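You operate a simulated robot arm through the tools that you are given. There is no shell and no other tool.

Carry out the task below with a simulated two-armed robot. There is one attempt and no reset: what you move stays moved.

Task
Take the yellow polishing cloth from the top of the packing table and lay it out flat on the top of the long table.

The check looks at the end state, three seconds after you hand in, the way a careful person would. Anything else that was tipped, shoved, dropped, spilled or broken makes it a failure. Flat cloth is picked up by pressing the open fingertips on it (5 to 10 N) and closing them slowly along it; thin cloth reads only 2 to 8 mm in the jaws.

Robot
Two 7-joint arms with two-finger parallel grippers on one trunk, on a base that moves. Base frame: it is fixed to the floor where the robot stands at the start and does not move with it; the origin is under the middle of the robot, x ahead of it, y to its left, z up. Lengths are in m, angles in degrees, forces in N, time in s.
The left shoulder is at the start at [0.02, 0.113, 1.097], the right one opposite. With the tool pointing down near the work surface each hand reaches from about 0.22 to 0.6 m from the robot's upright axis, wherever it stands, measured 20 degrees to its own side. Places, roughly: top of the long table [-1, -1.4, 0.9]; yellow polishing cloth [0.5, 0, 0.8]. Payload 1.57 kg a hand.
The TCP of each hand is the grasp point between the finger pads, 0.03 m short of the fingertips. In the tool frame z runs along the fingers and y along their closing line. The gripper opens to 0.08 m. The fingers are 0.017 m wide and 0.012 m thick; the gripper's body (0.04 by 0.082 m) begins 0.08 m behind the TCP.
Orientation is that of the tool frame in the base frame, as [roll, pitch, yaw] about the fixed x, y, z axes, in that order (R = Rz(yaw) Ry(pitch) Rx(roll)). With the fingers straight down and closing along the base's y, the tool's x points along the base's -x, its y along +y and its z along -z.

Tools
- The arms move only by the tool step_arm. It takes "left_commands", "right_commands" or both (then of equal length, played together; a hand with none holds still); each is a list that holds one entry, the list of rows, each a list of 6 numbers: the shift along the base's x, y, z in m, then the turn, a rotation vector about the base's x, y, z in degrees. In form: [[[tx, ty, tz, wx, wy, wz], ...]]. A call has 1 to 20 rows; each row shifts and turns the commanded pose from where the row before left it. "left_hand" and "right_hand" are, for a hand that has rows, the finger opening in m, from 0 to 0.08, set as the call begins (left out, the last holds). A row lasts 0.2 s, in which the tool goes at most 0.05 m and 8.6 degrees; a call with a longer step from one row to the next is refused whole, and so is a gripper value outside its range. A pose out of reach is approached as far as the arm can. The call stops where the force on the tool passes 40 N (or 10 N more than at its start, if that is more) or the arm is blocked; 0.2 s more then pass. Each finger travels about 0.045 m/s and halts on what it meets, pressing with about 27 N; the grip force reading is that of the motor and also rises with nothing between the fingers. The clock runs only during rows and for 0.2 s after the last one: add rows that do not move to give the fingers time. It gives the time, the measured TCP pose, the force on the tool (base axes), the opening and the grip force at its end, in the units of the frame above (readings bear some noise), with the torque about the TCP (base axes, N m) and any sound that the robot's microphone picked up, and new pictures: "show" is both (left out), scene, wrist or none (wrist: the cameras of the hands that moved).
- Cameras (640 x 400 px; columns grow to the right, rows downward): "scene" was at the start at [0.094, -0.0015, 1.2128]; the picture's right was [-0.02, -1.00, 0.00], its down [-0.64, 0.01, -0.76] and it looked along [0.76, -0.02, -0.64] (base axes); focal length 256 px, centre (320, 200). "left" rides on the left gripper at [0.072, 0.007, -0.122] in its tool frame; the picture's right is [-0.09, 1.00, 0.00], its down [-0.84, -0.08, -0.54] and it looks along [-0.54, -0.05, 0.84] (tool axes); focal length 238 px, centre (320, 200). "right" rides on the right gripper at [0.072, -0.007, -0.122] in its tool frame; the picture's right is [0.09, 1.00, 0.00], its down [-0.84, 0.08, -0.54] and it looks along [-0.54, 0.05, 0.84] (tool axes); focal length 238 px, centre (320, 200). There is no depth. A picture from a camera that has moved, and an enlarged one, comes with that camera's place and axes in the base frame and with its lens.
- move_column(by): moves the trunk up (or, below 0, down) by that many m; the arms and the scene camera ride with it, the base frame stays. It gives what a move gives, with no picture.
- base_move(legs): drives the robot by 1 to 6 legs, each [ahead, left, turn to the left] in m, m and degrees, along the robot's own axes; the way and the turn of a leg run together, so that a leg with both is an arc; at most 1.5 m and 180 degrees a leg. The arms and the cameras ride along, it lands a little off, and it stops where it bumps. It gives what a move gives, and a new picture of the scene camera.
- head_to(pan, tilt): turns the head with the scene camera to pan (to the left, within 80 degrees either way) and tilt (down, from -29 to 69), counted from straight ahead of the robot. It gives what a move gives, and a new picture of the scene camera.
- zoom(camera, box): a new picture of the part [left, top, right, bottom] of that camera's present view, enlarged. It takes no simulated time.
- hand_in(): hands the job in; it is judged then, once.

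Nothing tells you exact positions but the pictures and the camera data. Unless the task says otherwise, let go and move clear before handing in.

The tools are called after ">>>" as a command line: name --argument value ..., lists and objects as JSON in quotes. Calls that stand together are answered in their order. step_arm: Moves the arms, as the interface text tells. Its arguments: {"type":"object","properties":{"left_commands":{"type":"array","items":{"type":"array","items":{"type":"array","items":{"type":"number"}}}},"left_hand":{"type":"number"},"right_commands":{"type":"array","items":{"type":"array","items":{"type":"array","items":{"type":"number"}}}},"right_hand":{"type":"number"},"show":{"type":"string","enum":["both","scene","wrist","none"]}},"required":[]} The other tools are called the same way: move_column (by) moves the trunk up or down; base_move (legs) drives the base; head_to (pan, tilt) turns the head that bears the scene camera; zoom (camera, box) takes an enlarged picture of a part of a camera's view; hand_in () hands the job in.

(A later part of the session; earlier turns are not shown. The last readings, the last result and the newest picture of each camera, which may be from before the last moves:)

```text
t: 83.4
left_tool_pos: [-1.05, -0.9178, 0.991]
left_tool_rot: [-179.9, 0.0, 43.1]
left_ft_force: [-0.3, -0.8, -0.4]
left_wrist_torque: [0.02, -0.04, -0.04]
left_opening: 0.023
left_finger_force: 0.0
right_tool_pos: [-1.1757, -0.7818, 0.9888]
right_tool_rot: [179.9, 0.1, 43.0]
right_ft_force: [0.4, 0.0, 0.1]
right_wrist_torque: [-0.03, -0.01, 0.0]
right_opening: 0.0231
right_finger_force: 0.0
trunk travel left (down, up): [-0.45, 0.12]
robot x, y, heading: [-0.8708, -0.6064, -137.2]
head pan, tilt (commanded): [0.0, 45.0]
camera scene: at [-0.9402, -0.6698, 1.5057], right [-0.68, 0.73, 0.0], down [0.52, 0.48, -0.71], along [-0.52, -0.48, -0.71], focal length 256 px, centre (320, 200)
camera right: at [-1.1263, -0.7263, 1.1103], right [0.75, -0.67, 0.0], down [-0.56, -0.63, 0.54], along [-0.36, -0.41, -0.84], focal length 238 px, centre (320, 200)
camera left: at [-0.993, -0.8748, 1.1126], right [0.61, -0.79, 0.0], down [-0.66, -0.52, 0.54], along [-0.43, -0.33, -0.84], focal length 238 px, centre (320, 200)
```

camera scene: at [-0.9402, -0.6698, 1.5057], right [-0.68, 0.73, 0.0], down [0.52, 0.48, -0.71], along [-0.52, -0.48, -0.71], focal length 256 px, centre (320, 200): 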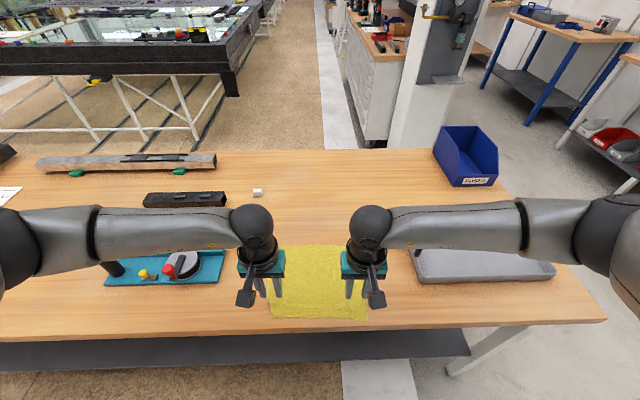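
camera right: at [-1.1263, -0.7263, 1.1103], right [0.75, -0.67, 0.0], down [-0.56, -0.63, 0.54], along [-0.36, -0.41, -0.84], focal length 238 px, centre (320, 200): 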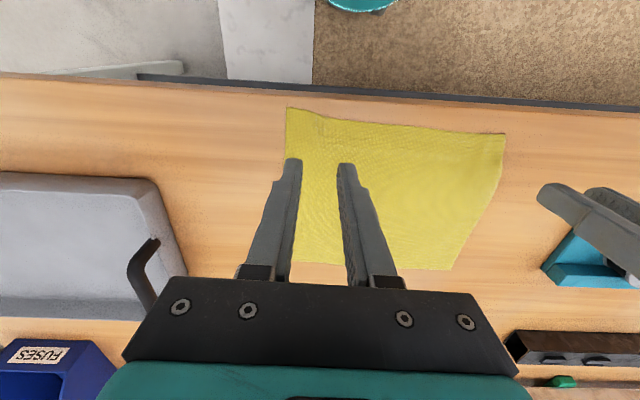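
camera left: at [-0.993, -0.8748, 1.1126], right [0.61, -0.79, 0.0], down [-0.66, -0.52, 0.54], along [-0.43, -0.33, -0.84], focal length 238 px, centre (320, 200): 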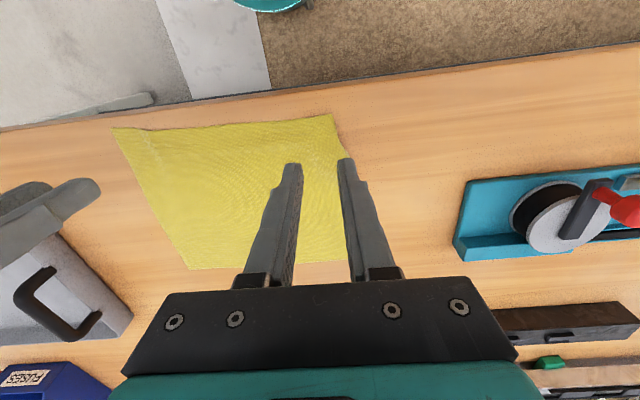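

The cloth lies released and flat on the long table. I raise the trunk so the hands are well clear and inspect the whole cloth.

>>> move_column --by 0.1

>>> step_arm --left_commands '[[[0.01, -0.01, 0.04, 0, 0, 0], [0.01, -0.01, 0.04, 0, 0, 0], [0, 0, 0, 0, 0, 0]]]' --right_commands '[[[-0.01, 0.01, 0.04, 0, 0, 0], [-0.01, 0.01, 0.04, 0, 0, 0], [0, 0, 0, 0, 0, 0]]]' --show "both"

>>> head_to --pan 0 --tilt 55

>>> zoom --camera "scene" --box '[220, 160, 420, 285]'

```text
t: 84.7
left_tool_pos: [-1.0497, -0.9183, 1.0902]
left_tool_rot: [-179.9, 0.0, 43.0]
left_ft_force: [0.5, 1.1, 0.1]
left_wrist_torque: [-0.01, 0.01, -0.01]
left_opening: 0.0231
left_finger_force: 0.0
right_tool_pos: [-1.1752, -0.7813, 1.0884]
right_tool_rot: [179.9, 0.0, 43.0]
right_ft_force: [-0.1, -0.5, -0.6]
right_wrist_torque: [-0.01, 0.0, 0.01]
right_opening: 0.0231
right_finger_force: 0.0
trunk travel left (down, up): [-0.55, 0.02]
robot x, y, heading: [-0.8686, -0.6094, -137.1]
head pan, tilt (commanded): [0.0, 45.0]
```

```text
t: 85.5
left_tool_pos: [-1.0288, -0.9378, 1.1714]
left_tool_rot: [180.0, 0.0, 43.1]
left_ft_force: [-0.2, -0.1, -0.2]
left_wrist_torque: [-0.06, -0.02, 0.02]
left_opening: 0.0229
left_finger_force: 0.0
right_tool_pos: [-1.1938, -0.7607, 1.1714]
right_tool_rot: [179.8, 0.0, 43.0]
right_ft_force: [0.0, 0.0, 0.0]
right_wrist_torque: [0.01, 0.02, 0.03]
right_opening: 0.023
right_finger_force: 0.1
trunk travel left (down, up): [-0.55, 0.02]
robot x, y, heading: [-0.874, -0.6107, -137.0]
head pan, tilt (commanded): [0.0, 45.0]
camera scene: at [-0.9404, -0.6701, 1.6057], right [-0.68, 0.73, 0.0], down [0.52, 0.48, -0.71], along [-0.52, -0.48, -0.71], focal length 256 px, centre (320, 200)
camera right: at [-1.1449, -0.7053, 1.2912], right [0.75, -0.67, 0.0], down [-0.56, -0.63, 0.54], along [-0.36, -0.41, -0.84], focal length 238 px, centre (320, 200)
camera left: at [-0.972, -0.8935, 1.2937], right [0.61, -0.79, 0.0], down [-0.66, -0.52, 0.54], along [-0.43, -0.33, -0.84], focal length 238 px, centre (320, 200)
```

scene: 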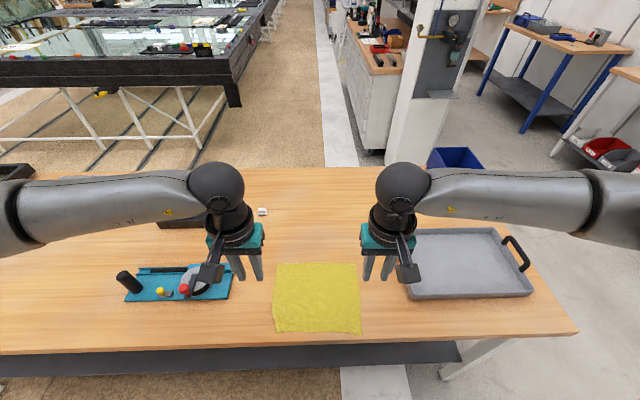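
right: 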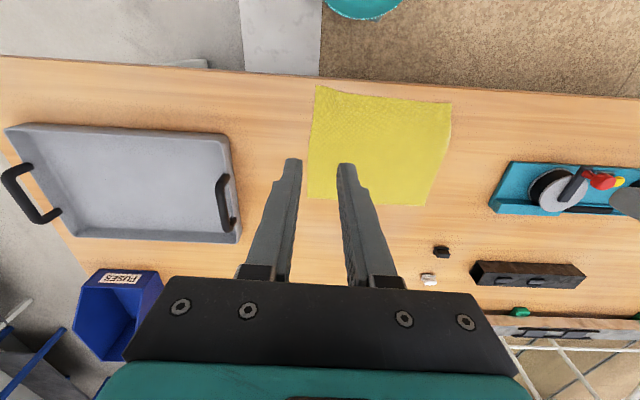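
left: 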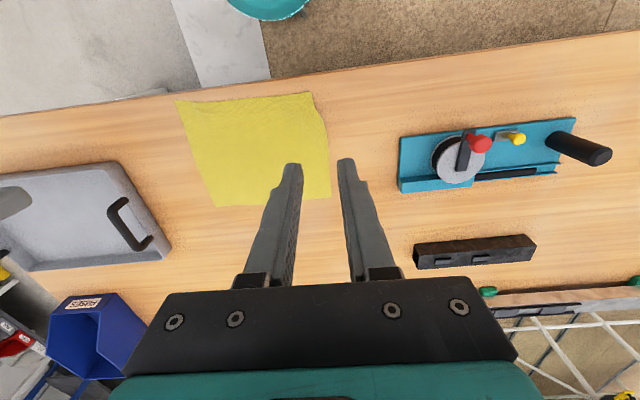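

```text
t: 86.2
left_tool_pos: [-1.0278, -0.9362, 1.1708]
left_tool_rot: [180.0, 0.0, 43.0]
left_ft_force: [0.6, 0.4, 0.4]
left_wrist_torque: [0.0, 0.0, 0.03]
left_opening: 0.023
left_finger_force: 0.1
right_tool_pos: [-1.193, -0.7606, 1.1696]
right_tool_rot: [180.0, 0.0, 42.9]
right_ft_force: [-0.7, 0.3, -0.2]
right_wrist_torque: [0.0, 0.01, 0.02]
right_opening: 0.0227
right_finger_force: 0.0
trunk travel left (down, up): [-0.55, 0.02]
robot x, y, heading: [-0.8725, -0.6037, -137.1]
head pan, tilt (commanded): [0.0, 55.0]
camera scene: at [-0.9333, -0.6633, 1.5924], right [-0.68, 0.73, 0.0], down [0.6, 0.56, -0.57], along [-0.42, -0.39, -0.82], focal length 256 px, centre (320, 200)
```

scene: 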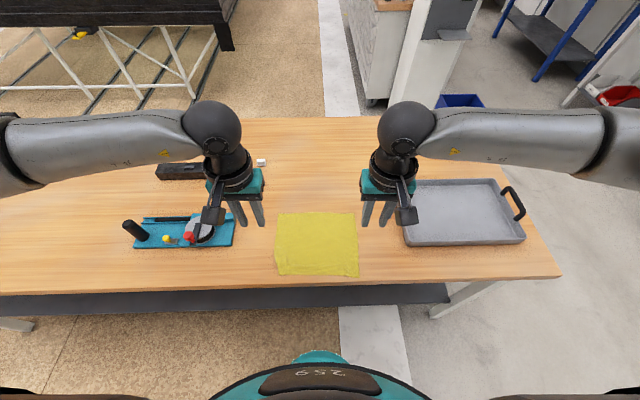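

```text
3.20 times, centred on (320, 222) of scene
camera zoom: at [-0.9333, -0.6633, 1.5924], right [-0.68, 0.73, 0.0], down [0.6, 0.56, -0.57], along [-0.42, -0.39, -0.82], focal length 819 px, centre (320, 128)
```

zoom: 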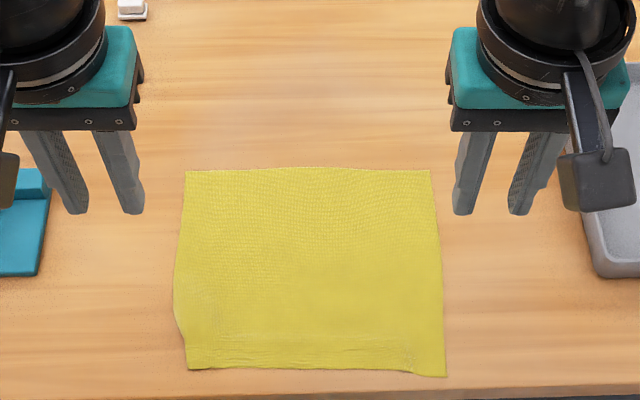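

The cloth is flat and in the free patch, nothing else disturbed. The near-left corner looks slightly pulled in; I look closer to decide if it's worth smoothing.

>>> zoom --camera "scene" --box '[264, 205, 376, 285]'

>>> zoom --camera "left" --box '[160, 80, 352, 200]'

>>> zoom --camera "right" --box '[290, 75, 482, 195]'

```text
5.00 times, centred on (320, 245) of scene
camera zoom: at [-0.9333, -0.6633, 1.5924], right [-0.68, 0.73, 0.0], down [0.6, 0.56, -0.57], along [-0.42, -0.39, -0.82], focal length 1279 px, centre (320, -25)
```

zoom: 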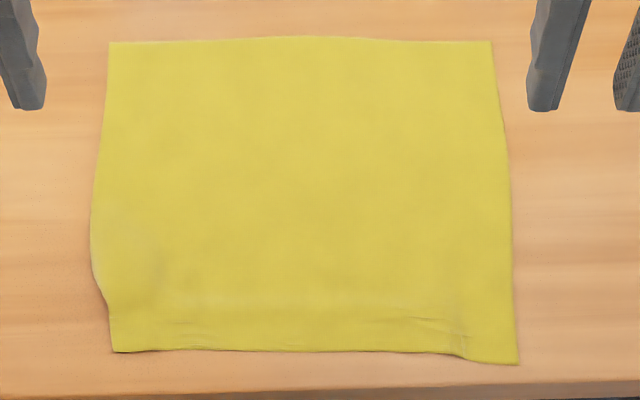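

```text
3.33 times, centred on (256, 140) of left
camera zoom: at [-0.9718, -0.8932, 1.2935], right [0.61, -0.79, 0.0], down [-0.66, -0.52, 0.54], along [-0.43, -0.33, -0.84], focal length 794 px, centre (533, 400)
```

zoom: 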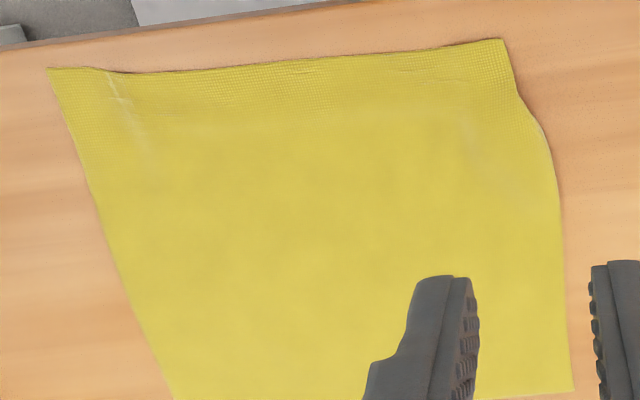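

```text
3.33 times, centred on (386, 135) of right
camera zoom: at [-1.1446, -0.705, 1.2908], right [0.75, -0.67, 0.0], down [-0.56, -0.63, 0.54], along [-0.36, -0.41, -0.84], focal length 794 px, centre (100, 417)
```

zoom: 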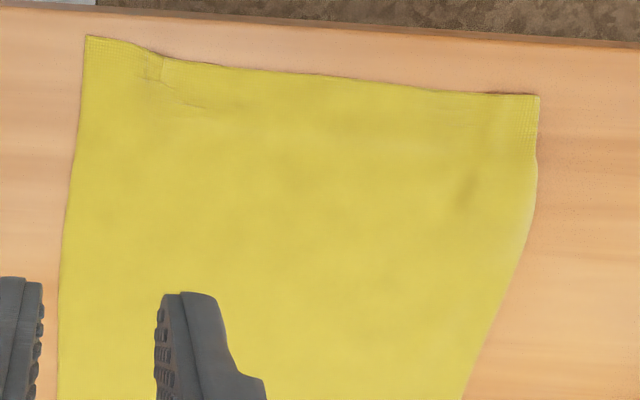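

The lay is good (about 96 % of its full area is spread), but the near-left corner is pulled in by 2 cm with a small bulge. I'll lower the left hand with closed fingers onto that corner and draw it gently outward.

>>> move_column --by -0.1

>>> step_arm --left_commands '[[[-0.0125, 0.0116, -0.03, 0, 0, 0], [-0.0125, 0.0116, -0.03, 0, 0, 0], [0, 0, -0.04, 0, 0, 0], [0, 0, -0.04, 0, 0, 0], [0, 0, -0.015, 0, 0, 0], [0, 0, 0, 0, 0, 0]]]' --left_hand 0.0 --show "both"

```text
t: 87.6
left_tool_pos: [-1.0285, -0.9375, 1.0715]
left_tool_rot: [180.0, -0.1, 43.2]
left_ft_force: [1.0, -0.5, -0.1]
left_wrist_torque: [0.02, 0.03, -0.01]
left_opening: 0.023
left_finger_force: 0.0
right_tool_pos: [-1.1934, -0.7608, 1.0718]
right_tool_rot: [179.9, 0.0, 43.0]
right_ft_force: [0.0, -0.5, 0.4]
right_wrist_torque: [0.0, 0.0, 0.03]
right_opening: 0.0226
right_finger_force: 0.1
trunk travel left (down, up): [-0.45, 0.12]
robot x, y, heading: [-0.8704, -0.6091, -137.1]
head pan, tilt (commanded): [0.0, 55.0]
```

```text
t: 89.0
left_tool_pos: [-1.0536, -0.913, 0.9164]
left_tool_rot: [180.0, 0.0, 43.2]
left_ft_force: [-0.5, 0.0, 0.6]
left_wrist_torque: [0.04, 0.0, 0.02]
left_opening: 0.0
left_finger_force: 21.7
right_tool_pos: [-1.1923, -0.7609, 1.0703]
right_tool_rot: [179.9, 0.0, 43.0]
right_ft_force: [-0.2, 0.6, 0.3]
right_wrist_torque: [0.0, -0.02, 0.0]
right_opening: 0.023
right_finger_force: 0.1
trunk travel left (down, up): [-0.45, 0.12]
robot x, y, heading: [-0.8706, -0.6074, -137.0]
head pan, tilt (commanded): [0.0, 55.0]
camera scene: at [-0.9334, -0.6634, 1.4924], right [-0.68, 0.73, 0.0], down [0.6, 0.56, -0.57], along [-0.42, -0.39, -0.82], focal length 256 px, centre (320, 200)
camera left: at [-0.9972, -0.8702, 1.0384], right [0.61, -0.79, 0.0], down [-0.66, -0.52, 0.54], along [-0.43, -0.33, -0.84], focal length 238 px, centre (320, 200)
```

scene: 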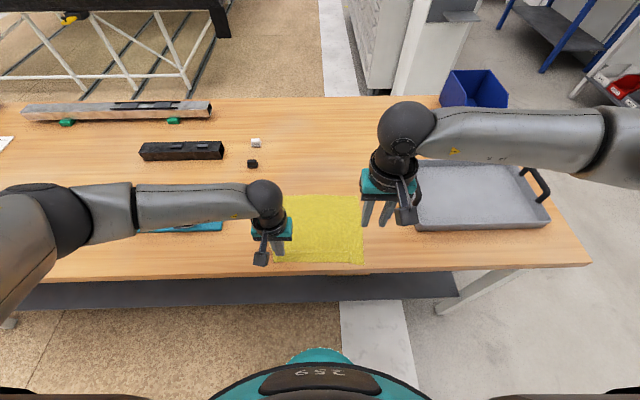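
left: 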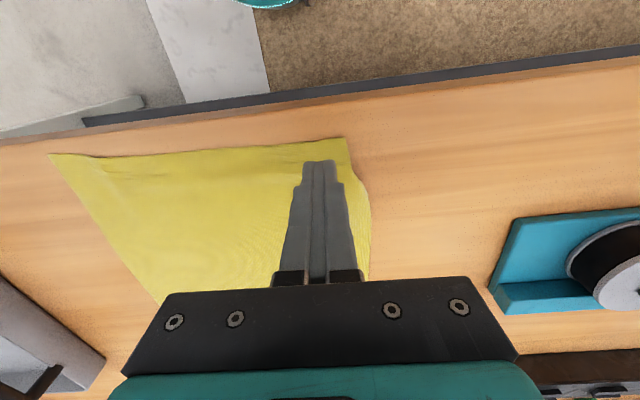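

The closed fingertips are over the near-left corner. I lower slowly to a light press.

>>> step_arm --left_commands '[[[0, 0, -0.01, 0, 0, 0], [0, 0, -0.008, 0, 0, 0], [0, 0, -0.003, 0, 0, 0], [0, 0, -0.002, 0, 0, 0], [0, 0, 0, 0, 0, 0]]]' --show "none"

```text
t: 90.2
left_tool_pos: [-1.0551, -0.9131, 0.8937]
left_tool_rot: [180.0, -0.1, 43.1]
left_ft_force: [-0.2, -0.4, -0.3]
left_wrist_torque: [0.0, 0.0, 0.01]
left_opening: 0.0002
left_finger_force: 21.1
right_tool_pos: [-1.1931, -0.761, 1.0704]
right_tool_rot: [179.9, 0.0, 43.1]
right_ft_force: [0.4, 1.0, 0.4]
right_wrist_torque: [-0.02, 0.03, 0.0]
right_opening: 0.0231
right_finger_force: 0.0
trunk travel left (down, up): [-0.45, 0.12]
robot x, y, heading: [-0.8733, -0.6076, -137.3]
head pan, tilt (commanded): [0.0, 55.0]
```

>>> step_arm --left_commands '[[[0, 0, -0.001, 0, 0, 0], [0, 0, -0.001, 0, 0, 0], [0, 0, 0, 0, 0, 0]]]' --show "none"

```text
t: 91.0
left_tool_pos: [-1.0541, -0.9128, 0.8912]
left_tool_rot: [180.0, 0.1, 43.1]
left_ft_force: [0.6, 0.4, 4.5]
left_wrist_torque: [-0.02, -0.09, 0.01]
left_opening: 0.0
left_finger_force: 21.2
right_tool_pos: [-1.1928, -0.7594, 1.0711]
right_tool_rot: [179.9, 0.1, 43.0]
right_ft_force: [0.4, -0.1, -0.4]
right_wrist_torque: [-0.01, -0.01, -0.01]
right_opening: 0.0228
right_finger_force: 0.0
trunk travel left (down, up): [-0.45, 0.12]
robot x, y, heading: [-0.8697, -0.6076, -137.1]
head pan, tilt (commanded): [0.0, 55.0]
```

It presses with about 4.5 N. Now I draw the corner outward to the left by about 1.5 cm, slowly.

>>> step_arm --left_commands '[[[0, 0, -0.0003, 0, 0, 0], [0.0017, -0.0018, 0, 0, 0, 0], [0.0017, -0.0018, 0, 0, 0, 0], [0.0017, -0.0018, 0, 0, 0, 0], [0.0017, -0.0018, 0, 0, 0, 0], [0, 0, 0, 0, 0, 0]]]' --show "wrist"

```text
t: 92.4
left_tool_pos: [-1.0467, -0.9217, 0.8911]
left_tool_rot: [-179.9, 0.0, 43.0]
left_ft_force: [-1.1, 0.6, 6.4]
left_wrist_torque: [0.01, -0.01, 0.01]
left_opening: 0.0
left_finger_force: 21.4
right_tool_pos: [-1.1929, -0.76, 1.0702]
right_tool_rot: [179.9, 0.0, 43.0]
right_ft_force: [0.0, -0.1, 0.0]
right_wrist_torque: [0.0, 0.0, 0.0]
right_opening: 0.0229
right_finger_force: 0.0
trunk travel left (down, up): [-0.45, 0.12]
robot x, y, heading: [-0.8728, -0.6058, -136.9]
head pan, tilt (commanded): [0.0, 55.0]
camera left: at [-0.9903, -0.8771, 1.0138], right [0.61, -0.79, 0.0], down [-0.66, -0.52, 0.54], along [-0.43, -0.33, -0.84], focal length 238 px, centre (320, 200)
```

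left: 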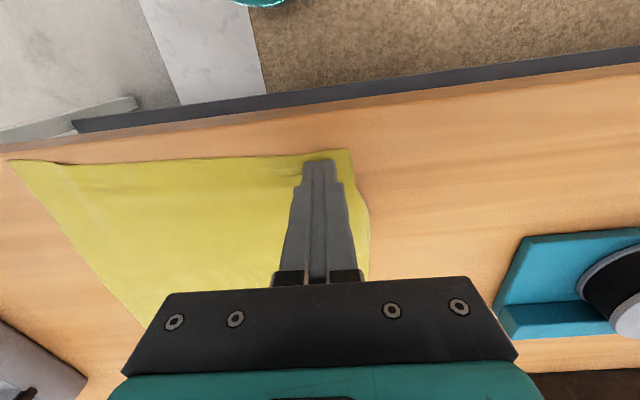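

The corner follows the fingers. I continue a little further.

>>> step_arm --left_commands '[[[0.0017, -0.0018, 0, 0, 0, 0], [0.0017, -0.0018, 0, 0, 0, 0], [0.0014, -0.0015, 0, 0, 0, 0], [0, 0, 0, 0, 0, 0]]]' --show "wrist"

>>> zoom --camera "left" --box '[180, 120, 420, 270]'

```text
t: 93.4
left_tool_pos: [-1.0428, -0.9242, 0.8921]
left_tool_rot: [-179.8, 0.1, 43.2]
left_ft_force: [-2.7, 1.5, 11.5]
left_wrist_torque: [0.0, -0.02, -0.01]
left_opening: 0.0002
left_finger_force: 20.9
right_tool_pos: [-1.1924, -0.7603, 1.0722]
right_tool_rot: [179.9, 0.0, 43.0]
right_ft_force: [0.4, -0.7, 0.2]
right_wrist_torque: [-0.03, 0.01, -0.04]
right_opening: 0.0231
right_finger_force: 0.1
trunk travel left (down, up): [-0.45, 0.12]
robot x, y, heading: [-0.8676, -0.6088, -137.2]
head pan, tilt (commanded): [0.0, 55.0]
camera left: at [-0.9856, -0.8813, 1.0135], right [0.61, -0.79, 0.0], down [-0.66, -0.51, 0.54], along [-0.43, -0.33, -0.84], focal length 238 px, centre (320, 200)
```

left: 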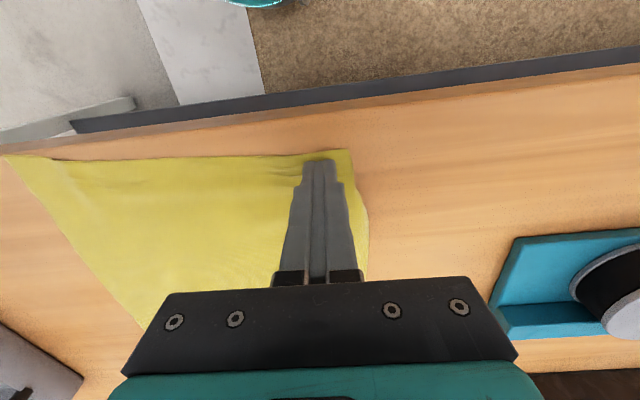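

```text
2.67 times, centred on (300, 195) of left
camera zoom: at [-0.9856, -0.8813, 1.0135], right [0.61, -0.79, 0.0], down [-0.66, -0.51, 0.54], along [-0.43, -0.33, -0.84], focal length 636 px, centre (373, 213)
```

zoom: 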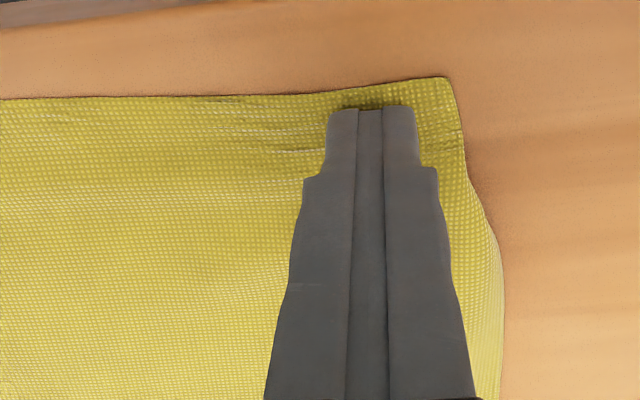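

The near edge is now taut, so that is enough. I lift the left hand straight up and re-inspect.

>>> step_arm --left_commands '[[[0, 0, 0.003, 0, 0, 0], [0, 0, 0.006, 0, 0, 0], [0, 0, 0.02, 0, 0, 0], [0, 0, 0.04, 0, 0, 0], [0, 0, 0.045, 0, 0, 0], [0, 0, 0.045, 0, 0, 0], [0.015, -0.015, 0.03, 0, 0, 0], [0, 0, 0, 0, 0, 0]]]' --show "both"

>>> zoom --camera "scene" --box '[254, 183, 382, 273]'

>>> zoom --camera "left" --box '[160, 80, 352, 200]'

```text
t: 95.2
left_tool_pos: [-1.0272, -0.9402, 1.0797]
left_tool_rot: [179.9, 0.0, 43.1]
left_ft_force: [-0.5, -0.6, 0.8]
left_wrist_torque: [0.02, -0.01, 0.04]
left_opening: 0.0
left_finger_force: 20.9
right_tool_pos: [-1.1922, -0.7602, 1.0712]
right_tool_rot: [180.0, -0.1, 42.9]
right_ft_force: [-0.4, 0.4, 0.1]
right_wrist_torque: [0.01, -0.01, 0.0]
right_opening: 0.0234
right_finger_force: 0.0
trunk travel left (down, up): [-0.45, 0.12]
robot x, y, heading: [-0.8707, -0.6077, -136.9]
head pan, tilt (commanded): [0.0, 55.0]
camera scene: at [-0.934, -0.6631, 1.4923], right [-0.68, 0.73, 0.0], down [0.6, 0.56, -0.57], along [-0.42, -0.39, -0.82], focal length 256 px, centre (320, 200)
camera left: at [-0.9702, -0.8981, 1.2032], right [0.61, -0.79, 0.0], down [-0.66, -0.52, 0.54], along [-0.43, -0.33, -0.84], focal length 238 px, centre (320, 200)
```

scene: 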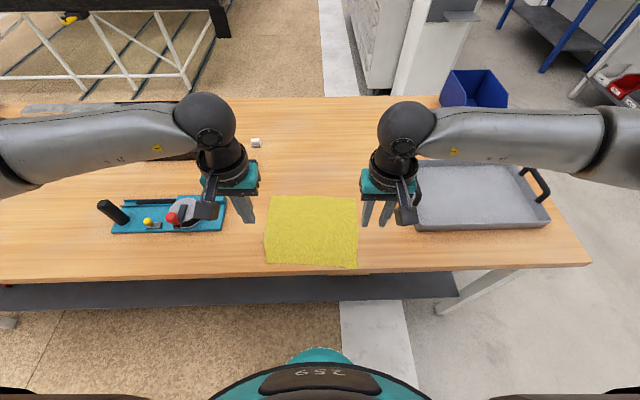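
left: 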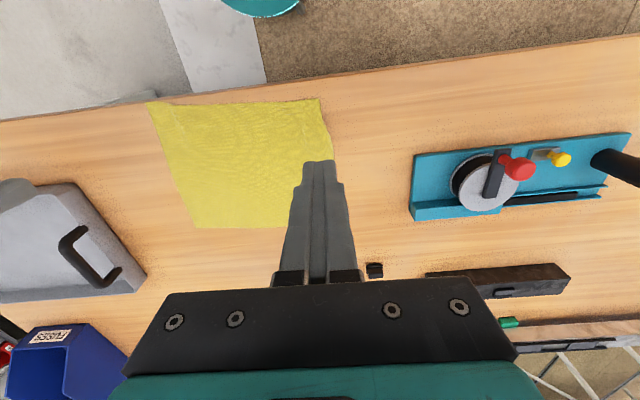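

```text
4.44 times, centred on (318, 228) of scene
camera zoom: at [-0.934, -0.6631, 1.4923], right [-0.68, 0.73, 0.0], down [0.6, 0.56, -0.57], along [-0.42, -0.39, -0.82], focal length 1137 px, centre (329, 76)
```

zoom: 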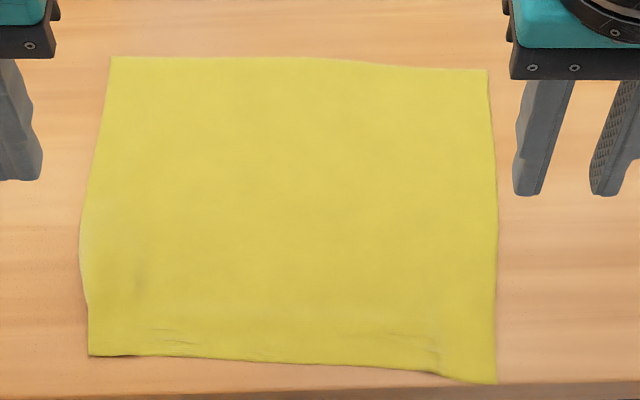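

```text
3.33 times, centred on (256, 140) of left
camera zoom: at [-0.9702, -0.8981, 1.2032], right [0.61, -0.79, 0.0], down [-0.66, -0.52, 0.54], along [-0.43, -0.33, -0.84], focal length 794 px, centre (533, 400)
```

zoom: 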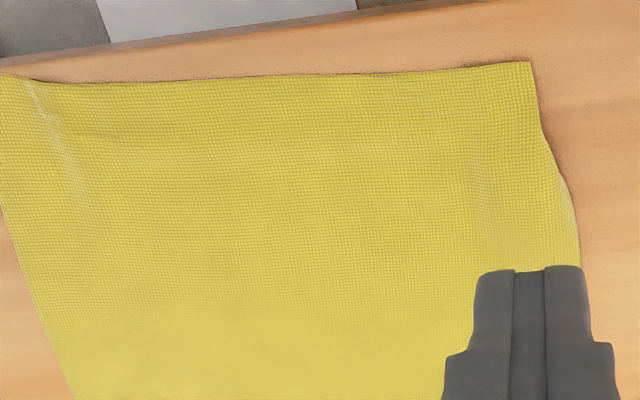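

The near edge is straight now, but the near-right corner seems close to the table's front edge. I zoom in there.

>>> zoom --camera "scene" --box '[320, 240, 400, 290]'

>>> zoom --camera "right" --box '[200, 40, 520, 240]'

>>> zoom --camera "left" --box '[110, 70, 350, 220]'

```text
8.00 times, centred on (360, 265) of scene
camera zoom: at [-0.934, -0.6631, 1.4923], right [-0.68, 0.73, 0.0], down [0.6, 0.56, -0.57], along [-0.42, -0.39, -0.82], focal length 2046 px, centre (0, -320)
```

zoom: 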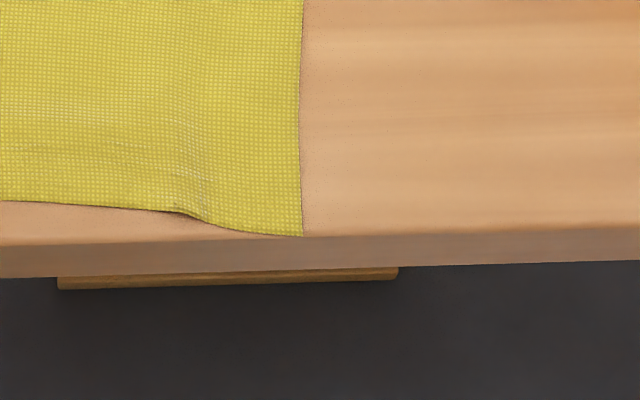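

```text
2.00 times, centred on (360, 140) of right
camera zoom: at [-1.1451, -0.7049, 1.1907], right [0.75, -0.67, 0.0], down [-0.56, -0.63, 0.54], along [-0.36, -0.41, -0.84], focal length 477 px, centre (240, 320)
```

zoom: 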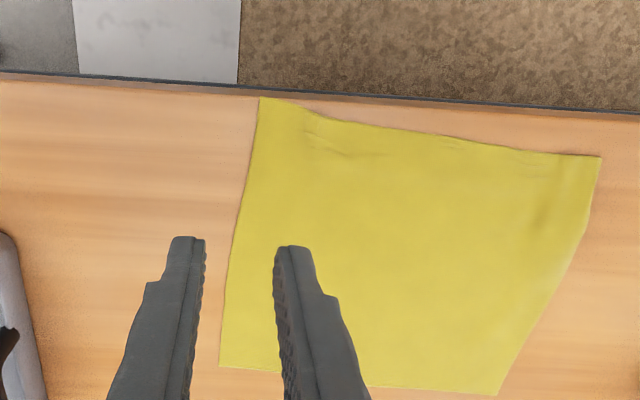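

```text
2.67 times, centred on (230, 145) of left
camera zoom: at [-0.9702, -0.8981, 1.2032], right [0.61, -0.79, 0.0], down [-0.66, -0.52, 0.54], along [-0.43, -0.33, -0.84], focal length 636 px, centre (560, 347)
```

zoom: 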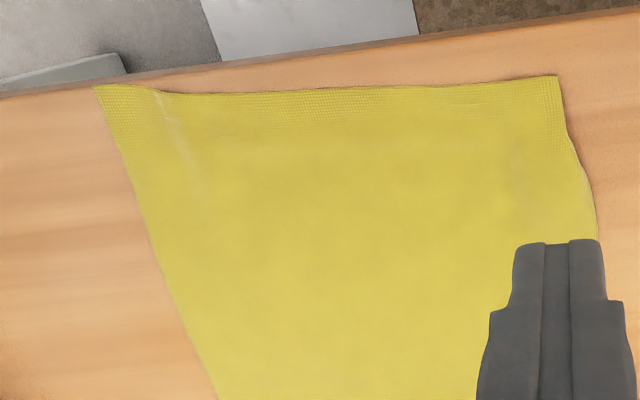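

The near-right corner sits right at the table's front edge, which is too close. I'll re-pose (arms up, trunk down) and then press both hands near the far edge and draw the whole cloth about 5.5 cm further onto the table.

>>> step_arm --left_commands '[[[0, 0, 0.04, 0, 0, 0], [0, 0, 0.04, 0, 0, 0], [0, 0, 0.04, 0, 0, 0], [0, 0, 0.04, 0, 0, 0], [0, 0, 0.04, 0, 0, 0], [0, 0, 0, 0, 0, 0]]]' --right_commands '[[[0, 0, 0.042, 0, 0, 0], [0, 0, 0.042, 0, 0, 0], [0, 0, 0.042, 0, 0, 0], [0, 0, 0.042, 0, 0, 0], [0, 0, 0.042, 0, 0, 0], [0, 0, 0, 0, 0, 0]]]' --left_hand 0.0 --right_hand 0.0 --show "scene"

```text
t: 96.6
left_tool_pos: [-1.0266, -0.9389, 1.2793]
left_tool_rot: [-179.9, 0.0, 43.1]
left_ft_force: [0.2, 0.3, -0.1]
left_wrist_torque: [0.02, -0.01, 0.03]
left_opening: 0.0
left_finger_force: 21.5
right_tool_pos: [-1.1929, -0.7603, 1.2805]
right_tool_rot: [179.9, 0.0, 43.0]
right_ft_force: [0.5, -0.6, 0.5]
right_wrist_torque: [-0.02, -0.03, 0.03]
right_opening: 0.0002
right_finger_force: 21.3
trunk travel left (down, up): [-0.45, 0.12]
robot x, y, heading: [-0.871, -0.6079, -137.0]
head pan, tilt (commanded): [0.0, 55.0]
camera scene: at [-0.9334, -0.6634, 1.4923], right [-0.68, 0.73, 0.0], down [0.6, 0.56, -0.57], along [-0.42, -0.39, -0.82], focal length 256 px, centre (320, 200)
```

scene: 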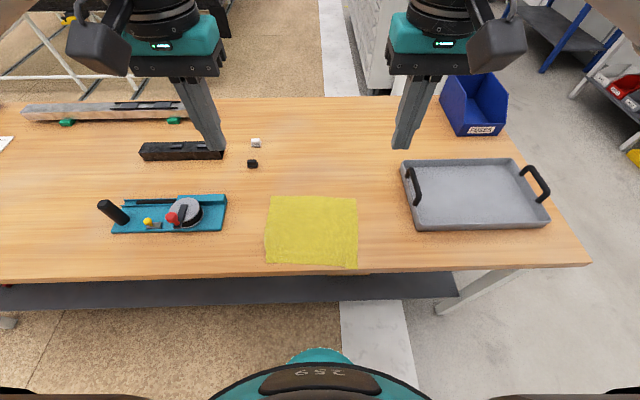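

The view is open: cloth intact, everything in place. I lower the trunk and bring both closed hands over the far part of the cloth.

>>> move_column --by -0.2

>>> step_arm --left_commands '[[[-0.0283, -0.0163, 0, 0, 0, 0], [-0.0283, -0.0163, 0, 0, 0, 0], [-0.0283, -0.0163, 0, 0, 0, 0], [-0.0283, -0.0163, 0, 0, 0, 0], [-0.0283, -0.0163, 0, 0, 0, 0], [0, 0, -0.04, 0, 0, 0], [0, 0, -0.04, 0, 0, 0], [0, 0, -0.04, 0, 0, 0], [0, 0, -0.035, 0, 0, 0], [0, 0, 0, 0, 0, 0]]]' --right_commands '[[[-0.0178, -0.0281, 0, 0, 0, 0], [-0.0178, -0.0281, 0, 0, 0, 0], [-0.0178, -0.0281, 0, 0, 0, 0], [-0.0178, -0.0281, 0, 0, 0, 0], [-0.0178, -0.0281, 0, 0, 0, 0], [0, 0, -0.04, 0, 0, 0], [0, 0, -0.04, 0, 0, 0], [0, 0, -0.04, 0, 0, 0], [0, 0, -0.035, 0, 0, 0], [0, 0, 0, 0, 0, 0]]]' --show "both"

```text
t: 98.7
left_tool_pos: [-1.0279, -0.9407, 1.079]
left_tool_rot: [-180.0, 0.0, 43.1]
left_ft_force: [0.3, 0.0, -0.3]
left_wrist_torque: [-0.02, 0.0, 0.03]
left_opening: 0.0002
left_finger_force: 21.3
right_tool_pos: [-1.1928, -0.7607, 1.0813]
right_tool_rot: [-180.0, 0.1, 43.0]
right_ft_force: [-0.5, 0.5, 0.7]
right_wrist_torque: [-0.01, -0.01, 0.02]
right_opening: 0.0001
right_finger_force: 21.3
trunk travel left (down, up): [-0.25, 0.32]
robot x, y, heading: [-0.875, -0.6085, -136.9]
head pan, tilt (commanded): [0.0, 55.0]
```

```text
t: 100.9
left_tool_pos: [-1.1706, -1.0237, 0.9221]
left_tool_rot: [-180.0, 0.1, 43.0]
left_ft_force: [0.1, 0.1, 0.2]
left_wrist_torque: [0.01, 0.02, 0.04]
left_opening: 0.0
left_finger_force: 21.5
right_tool_pos: [-1.2812, -0.9014, 0.9263]
right_tool_rot: [179.9, 0.1, 43.0]
right_ft_force: [-0.2, 1.2, 0.2]
right_wrist_torque: [0.03, -0.02, -0.03]
right_opening: 0.0004
right_finger_force: 21.1
trunk travel left (down, up): [-0.25, 0.32]
robot x, y, heading: [-0.8757, -0.6099, -137.2]
head pan, tilt (commanded): [0.0, 55.0]
camera scene: at [-0.9333, -0.6633, 1.2924], right [-0.68, 0.73, 0.0], down [0.6, 0.56, -0.57], along [-0.42, -0.39, -0.82], focal length 256 px, centre (320, 200)
camera right: at [-1.2343, -0.8465, 1.0464], right [0.75, -0.67, 0.0], down [-0.56, -0.63, 0.54], along [-0.36, -0.41, -0.84], focal length 238 px, centre (320, 200)
camera left: at [-1.1132, -0.9805, 1.0445], right [0.61, -0.79, 0.0], down [-0.66, -0.52, 0.54], along [-0.43, -0.33, -0.84], focal length 238 px, centre (320, 200)
```

scene: 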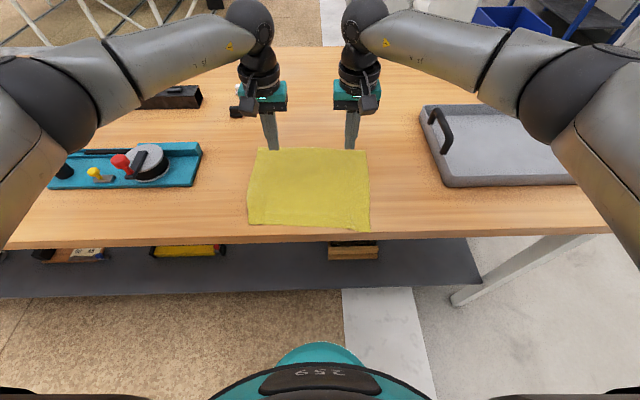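
right: 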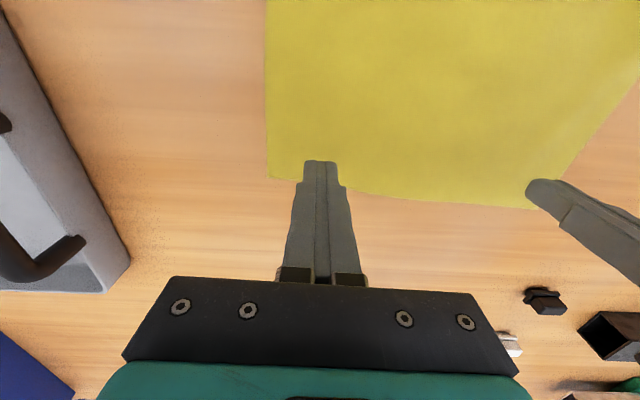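
left: 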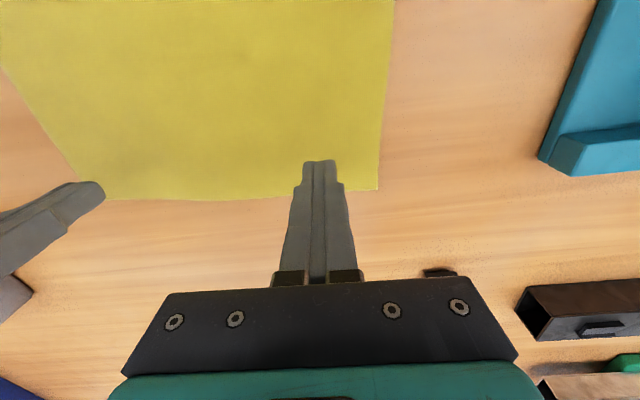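

Both closed fingertips are over the far part of the cloth, about 4 cm inside its far edge. I lower to a light press.

>>> step_arm --left_commands '[[[0, 0, -0.012, 0, 0, 0], [0, 0, -0.01, 0, 0, 0], [0, 0, -0.004, 0, 0, 0], [0, 0, -0.002, 0, 0, 0], [0, 0, 0, 0, 0, 0]]]' --right_commands '[[[0, 0, -0.014, 0, 0, 0], [0, 0, -0.011, 0, 0, 0], [0, 0, -0.004, 0, 0, 0], [0, 0, -0.002, 0, 0, 0], [0, 0, 0, 0, 0, 0]]]' --show "none"

```text
t: 102.1
left_tool_pos: [-1.1691, -1.0228, 0.8952]
left_tool_rot: [179.9, 0.1, 43.0]
left_ft_force: [-0.7, -0.5, -0.4]
left_wrist_torque: [0.03, 0.02, -0.01]
left_opening: 0.0
left_finger_force: 21.4
right_tool_pos: [-1.2819, -0.9022, 0.8949]
right_tool_rot: [179.9, 0.0, 43.2]
right_ft_force: [0.3, -0.2, 0.5]
right_wrist_torque: [-0.01, 0.0, 0.03]
right_opening: 0.0002
right_finger_force: 21.8
trunk travel left (down, up): [-0.25, 0.32]
robot x, y, heading: [-0.8701, -0.6086, -136.9]
head pan, tilt (commanded): [0.0, 55.0]
```

>>> step_arm --left_commands '[[[0, 0, -0.0015, 0, 0, 0], [0, 0, -0.0015, 0, 0, 0], [0, 0, 0, 0, 0, 0]]]' --right_commands '[[[0, 0, -0.0015, 0, 0, 0], [0, 0, -0.0015, 0, 0, 0], [0, 0, 0, 0, 0, 0]]]' --show "none"

```text
t: 102.9
left_tool_pos: [-1.1675, -1.022, 0.8922]
left_tool_rot: [180.0, 0.0, 43.1]
left_ft_force: [-0.6, -0.1, 0.3]
left_wrist_torque: [-0.01, -0.03, -0.03]
left_opening: 0.0
left_finger_force: 21.4
right_tool_pos: [-1.282, -0.9016, 0.8911]
right_tool_rot: [179.9, 0.0, 42.9]
right_ft_force: [-0.9, -0.4, 0.7]
right_wrist_torque: [-0.02, -0.04, 0.03]
right_opening: 0.0001
right_finger_force: 21.4
trunk travel left (down, up): [-0.25, 0.32]
robot x, y, heading: [-0.8735, -0.6077, -136.8]
head pan, tilt (commanded): [0.0, 55.0]
```

>>> step_arm --left_commands '[[[0, 0, -0.001, 0, 0, 0], [0, 0, -0.0005, 0, 0, 0], [0, 0, 0, 0, 0, 0]]]' --right_commands '[[[0, 0, -0.001, 0, 0, 0], [0, 0, -0.0005, 0, 0, 0], [0, 0, 0, 0, 0, 0]]]' --show "none"

```text
t: 103.7
left_tool_pos: [-1.1688, -1.0198, 0.8917]
left_tool_rot: [-180.0, 0.1, 43.1]
left_ft_force: [0.0, 0.3, 0.7]
left_wrist_torque: [-0.02, -0.04, -0.05]
left_opening: 0.0
left_finger_force: 21.5
right_tool_pos: [-1.2821, -0.9024, 0.8915]
right_tool_rot: [179.9, 0.3, 43.0]
right_ft_force: [-1.7, 0.6, 8.5]
right_wrist_torque: [0.04, 0.05, 0.03]
right_opening: 0.0
right_finger_force: 21.3
trunk travel left (down, up): [-0.25, 0.32]
robot x, y, heading: [-0.8748, -0.6067, -137.0]
head pan, tilt (commanded): [0.0, 55.0]
```

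Right presses 8.5 N; the left needs a bit more.

>>> step_arm --left_commands '[[[0, 0, -0.0008, 0, 0, 0], [0, 0, 0, 0, 0, 0]]]' --show "none"

```text
t: 104.3
left_tool_pos: [-1.1684, -1.0208, 0.8912]
left_tool_rot: [-179.9, 0.1, 43.1]
left_ft_force: [0.2, 0.2, 1.9]
left_wrist_torque: [0.01, 0.0, -0.02]
left_opening: 0.0
left_finger_force: 21.4
right_tool_pos: [-1.2811, -0.9006, 0.8906]
right_tool_rot: [179.8, 0.2, 42.9]
right_ft_force: [-2.8, 0.7, 12.3]
right_wrist_torque: [0.01, 0.1, 0.01]
right_opening: 0.0001
right_finger_force: 21.2
trunk travel left (down, up): [-0.25, 0.32]
robot x, y, heading: [-0.8742, -0.6101, -137.0]
head pan, tilt (commanded): [0.0, 55.0]
```

I even the pressures and begin drawing the cloth forward by the first 2 cm, then check.

>>> step_arm --left_commands '[[[0, 0, -0.0006, 0, 0, 0], [-0.0029, -0.0027, 0, 0, 0, 0], [-0.0029, -0.0027, 0, 0, 0, 0], [-0.0029, -0.0027, 0, 0, 0, 0], [-0.0029, -0.0027, 0, 0, 0, 0], [-0.0029, -0.0027, 0, 0, 0, 0], [0, 0, 0, 0, 0, 0]]]' --right_commands '[[[0, 0, 0.0003, 0, 0, 0], [-0.0029, -0.0027, 0, 0, 0, 0], [-0.0029, -0.0027, 0, 0, 0, 0], [-0.0029, -0.0027, 0, 0, 0, 0], [-0.0029, -0.0027, 0, 0, 0, 0], [-0.0029, -0.0027, 0, 0, 0, 0], [0, 0, 0, 0, 0, 0]]]' --show "both"

```text
t: 105.9
left_tool_pos: [-1.1817, -1.0345, 0.8928]
left_tool_rot: [-179.9, 0.1, 43.1]
left_ft_force: [2.1, 1.6, 10.8]
left_wrist_torque: [0.08, -0.1, 0.0]
left_opening: 0.0
left_finger_force: 21.8
right_tool_pos: [-1.2955, -0.914, 0.89]
right_tool_rot: [179.9, 0.1, 42.9]
right_ft_force: [1.7, 0.6, 6.3]
right_wrist_torque: [0.02, -0.07, 0.0]
right_opening: 0.0001
right_finger_force: 21.5
trunk travel left (down, up): [-0.25, 0.32]
robot x, y, heading: [-0.8746, -0.6062, -137.2]
head pan, tilt (commanded): [0.0, 55.0]
camera scene: at [-0.932, -0.662, 1.2925], right [-0.68, 0.73, 0.0], down [0.6, 0.56, -0.57], along [-0.42, -0.39, -0.82], focal length 256 px, centre (320, 200)
camera right: at [-1.2475, -0.8582, 1.0113], right [0.75, -0.67, 0.0], down [-0.56, -0.63, 0.54], along [-0.36, -0.41, -0.84], focal length 238 px, centre (320, 200)
camera left: at [-1.1252, -0.9902, 1.0131], right [0.61, -0.79, 0.0], down [-0.66, -0.51, 0.54], along [-0.43, -0.33, -0.84], focal length 238 px, centre (320, 200)
```

scene: 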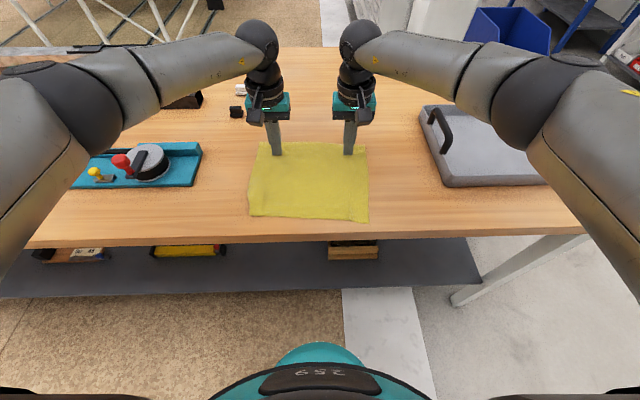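
right: 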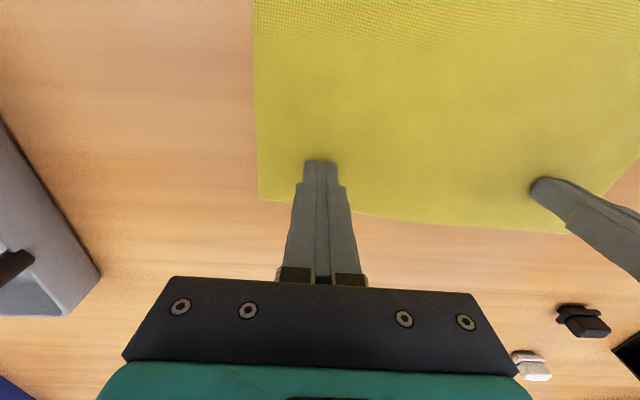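
left: 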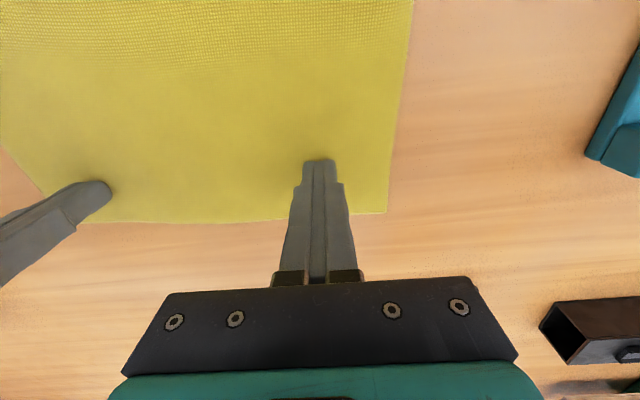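

The cloth follows as a whole and stays flat. I continue another 4 cm.

>>> step_arm --left_commands '[[[-0.0029, -0.0027, 0, 0, 0, 0], [-0.0029, -0.0027, 0, 0, 0, 0], [-0.0029, -0.0027, 0, 0, 0, 0], [-0.0029, -0.0027, 0, 0, 0, 0], [-0.0029, -0.0027, 0, 0, 0, 0], [-0.0029, -0.0027, 0, 0, 0, 0], [-0.0029, -0.0027, 0, 0, 0, 0], [-0.0029, -0.0027, 0, 0, 0, 0], [-0.0029, -0.0027, 0, 0, 0, 0], [0, 0, 0, 0, 0, 0]]]' --right_commands '[[[-0.0029, -0.0027, 0, 0, 0, 0], [-0.0029, -0.0027, 0, 0, 0, 0], [-0.0029, -0.0027, 0, 0, 0, 0], [-0.0029, -0.0027, 0, 0, 0, 0], [-0.0029, -0.0027, 0, 0, 0, 0], [-0.0029, -0.0027, 0, 0, 0, 0], [-0.0029, -0.0027, 0, 0, 0, 0], [-0.0029, -0.0027, 0, 0, 0, 0], [-0.0029, -0.0027, 0, 0, 0, 0], [0, 0, 0, 0, 0, 0]]]' --show "both"

```text
t: 108.1
left_tool_pos: [-1.2074, -1.0595, 0.8903]
left_tool_rot: [-180.0, 0.1, 43.2]
left_ft_force: [2.1, 1.8, 12.8]
left_wrist_torque: [0.08, -0.11, 0.0]
left_opening: 0.0001
left_finger_force: 20.8
right_tool_pos: [-1.322, -0.9383, 0.891]
right_tool_rot: [179.9, 0.1, 43.0]
right_ft_force: [0.6, 0.2, 2.2]
right_wrist_torque: [0.04, -0.06, 0.01]
right_opening: 0.0
right_finger_force: 21.4
trunk travel left (down, up): [-0.25, 0.32]
robot x, y, heading: [-0.8737, -0.6041, -137.1]
head pan, tilt (commanded): [0.0, 55.0]
camera scene: at [-0.9323, -0.6622, 1.2925], right [-0.68, 0.73, 0.0], down [0.6, 0.56, -0.57], along [-0.42, -0.39, -0.82], focal length 256 px, centre (320, 200)
camera right: at [-1.2736, -0.8829, 1.0113], right [0.75, -0.67, 0.0], down [-0.56, -0.63, 0.54], along [-0.36, -0.41, -0.84], focal length 238 px, centre (320, 200)
camera left: at [-1.1511, -1.0153, 1.0131], right [0.61, -0.79, 0.0], down [-0.66, -0.51, 0.54], along [-0.43, -0.33, -0.84], focal length 238 px, centre (320, 200)
```

scene: 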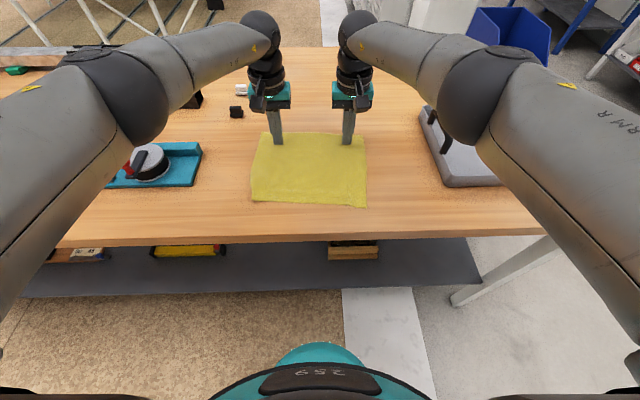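
right: 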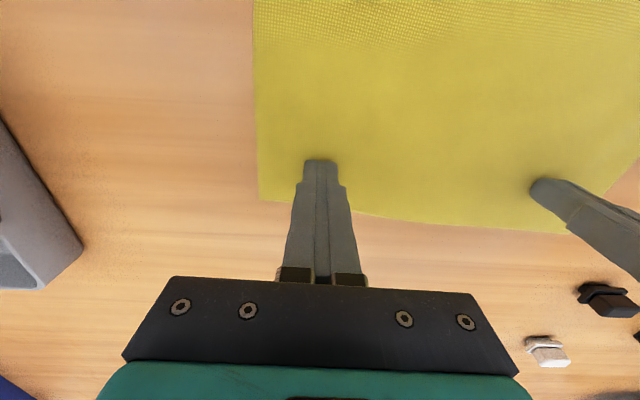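
left: 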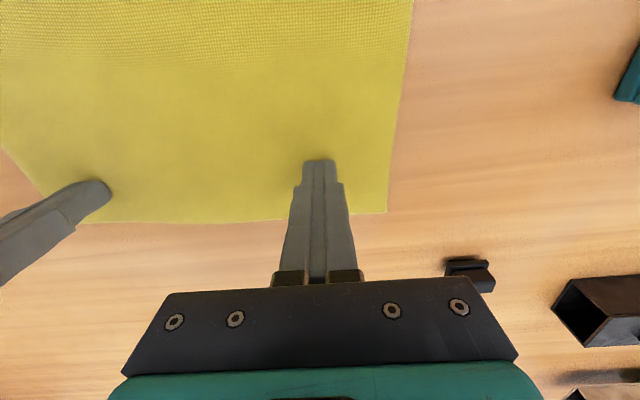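

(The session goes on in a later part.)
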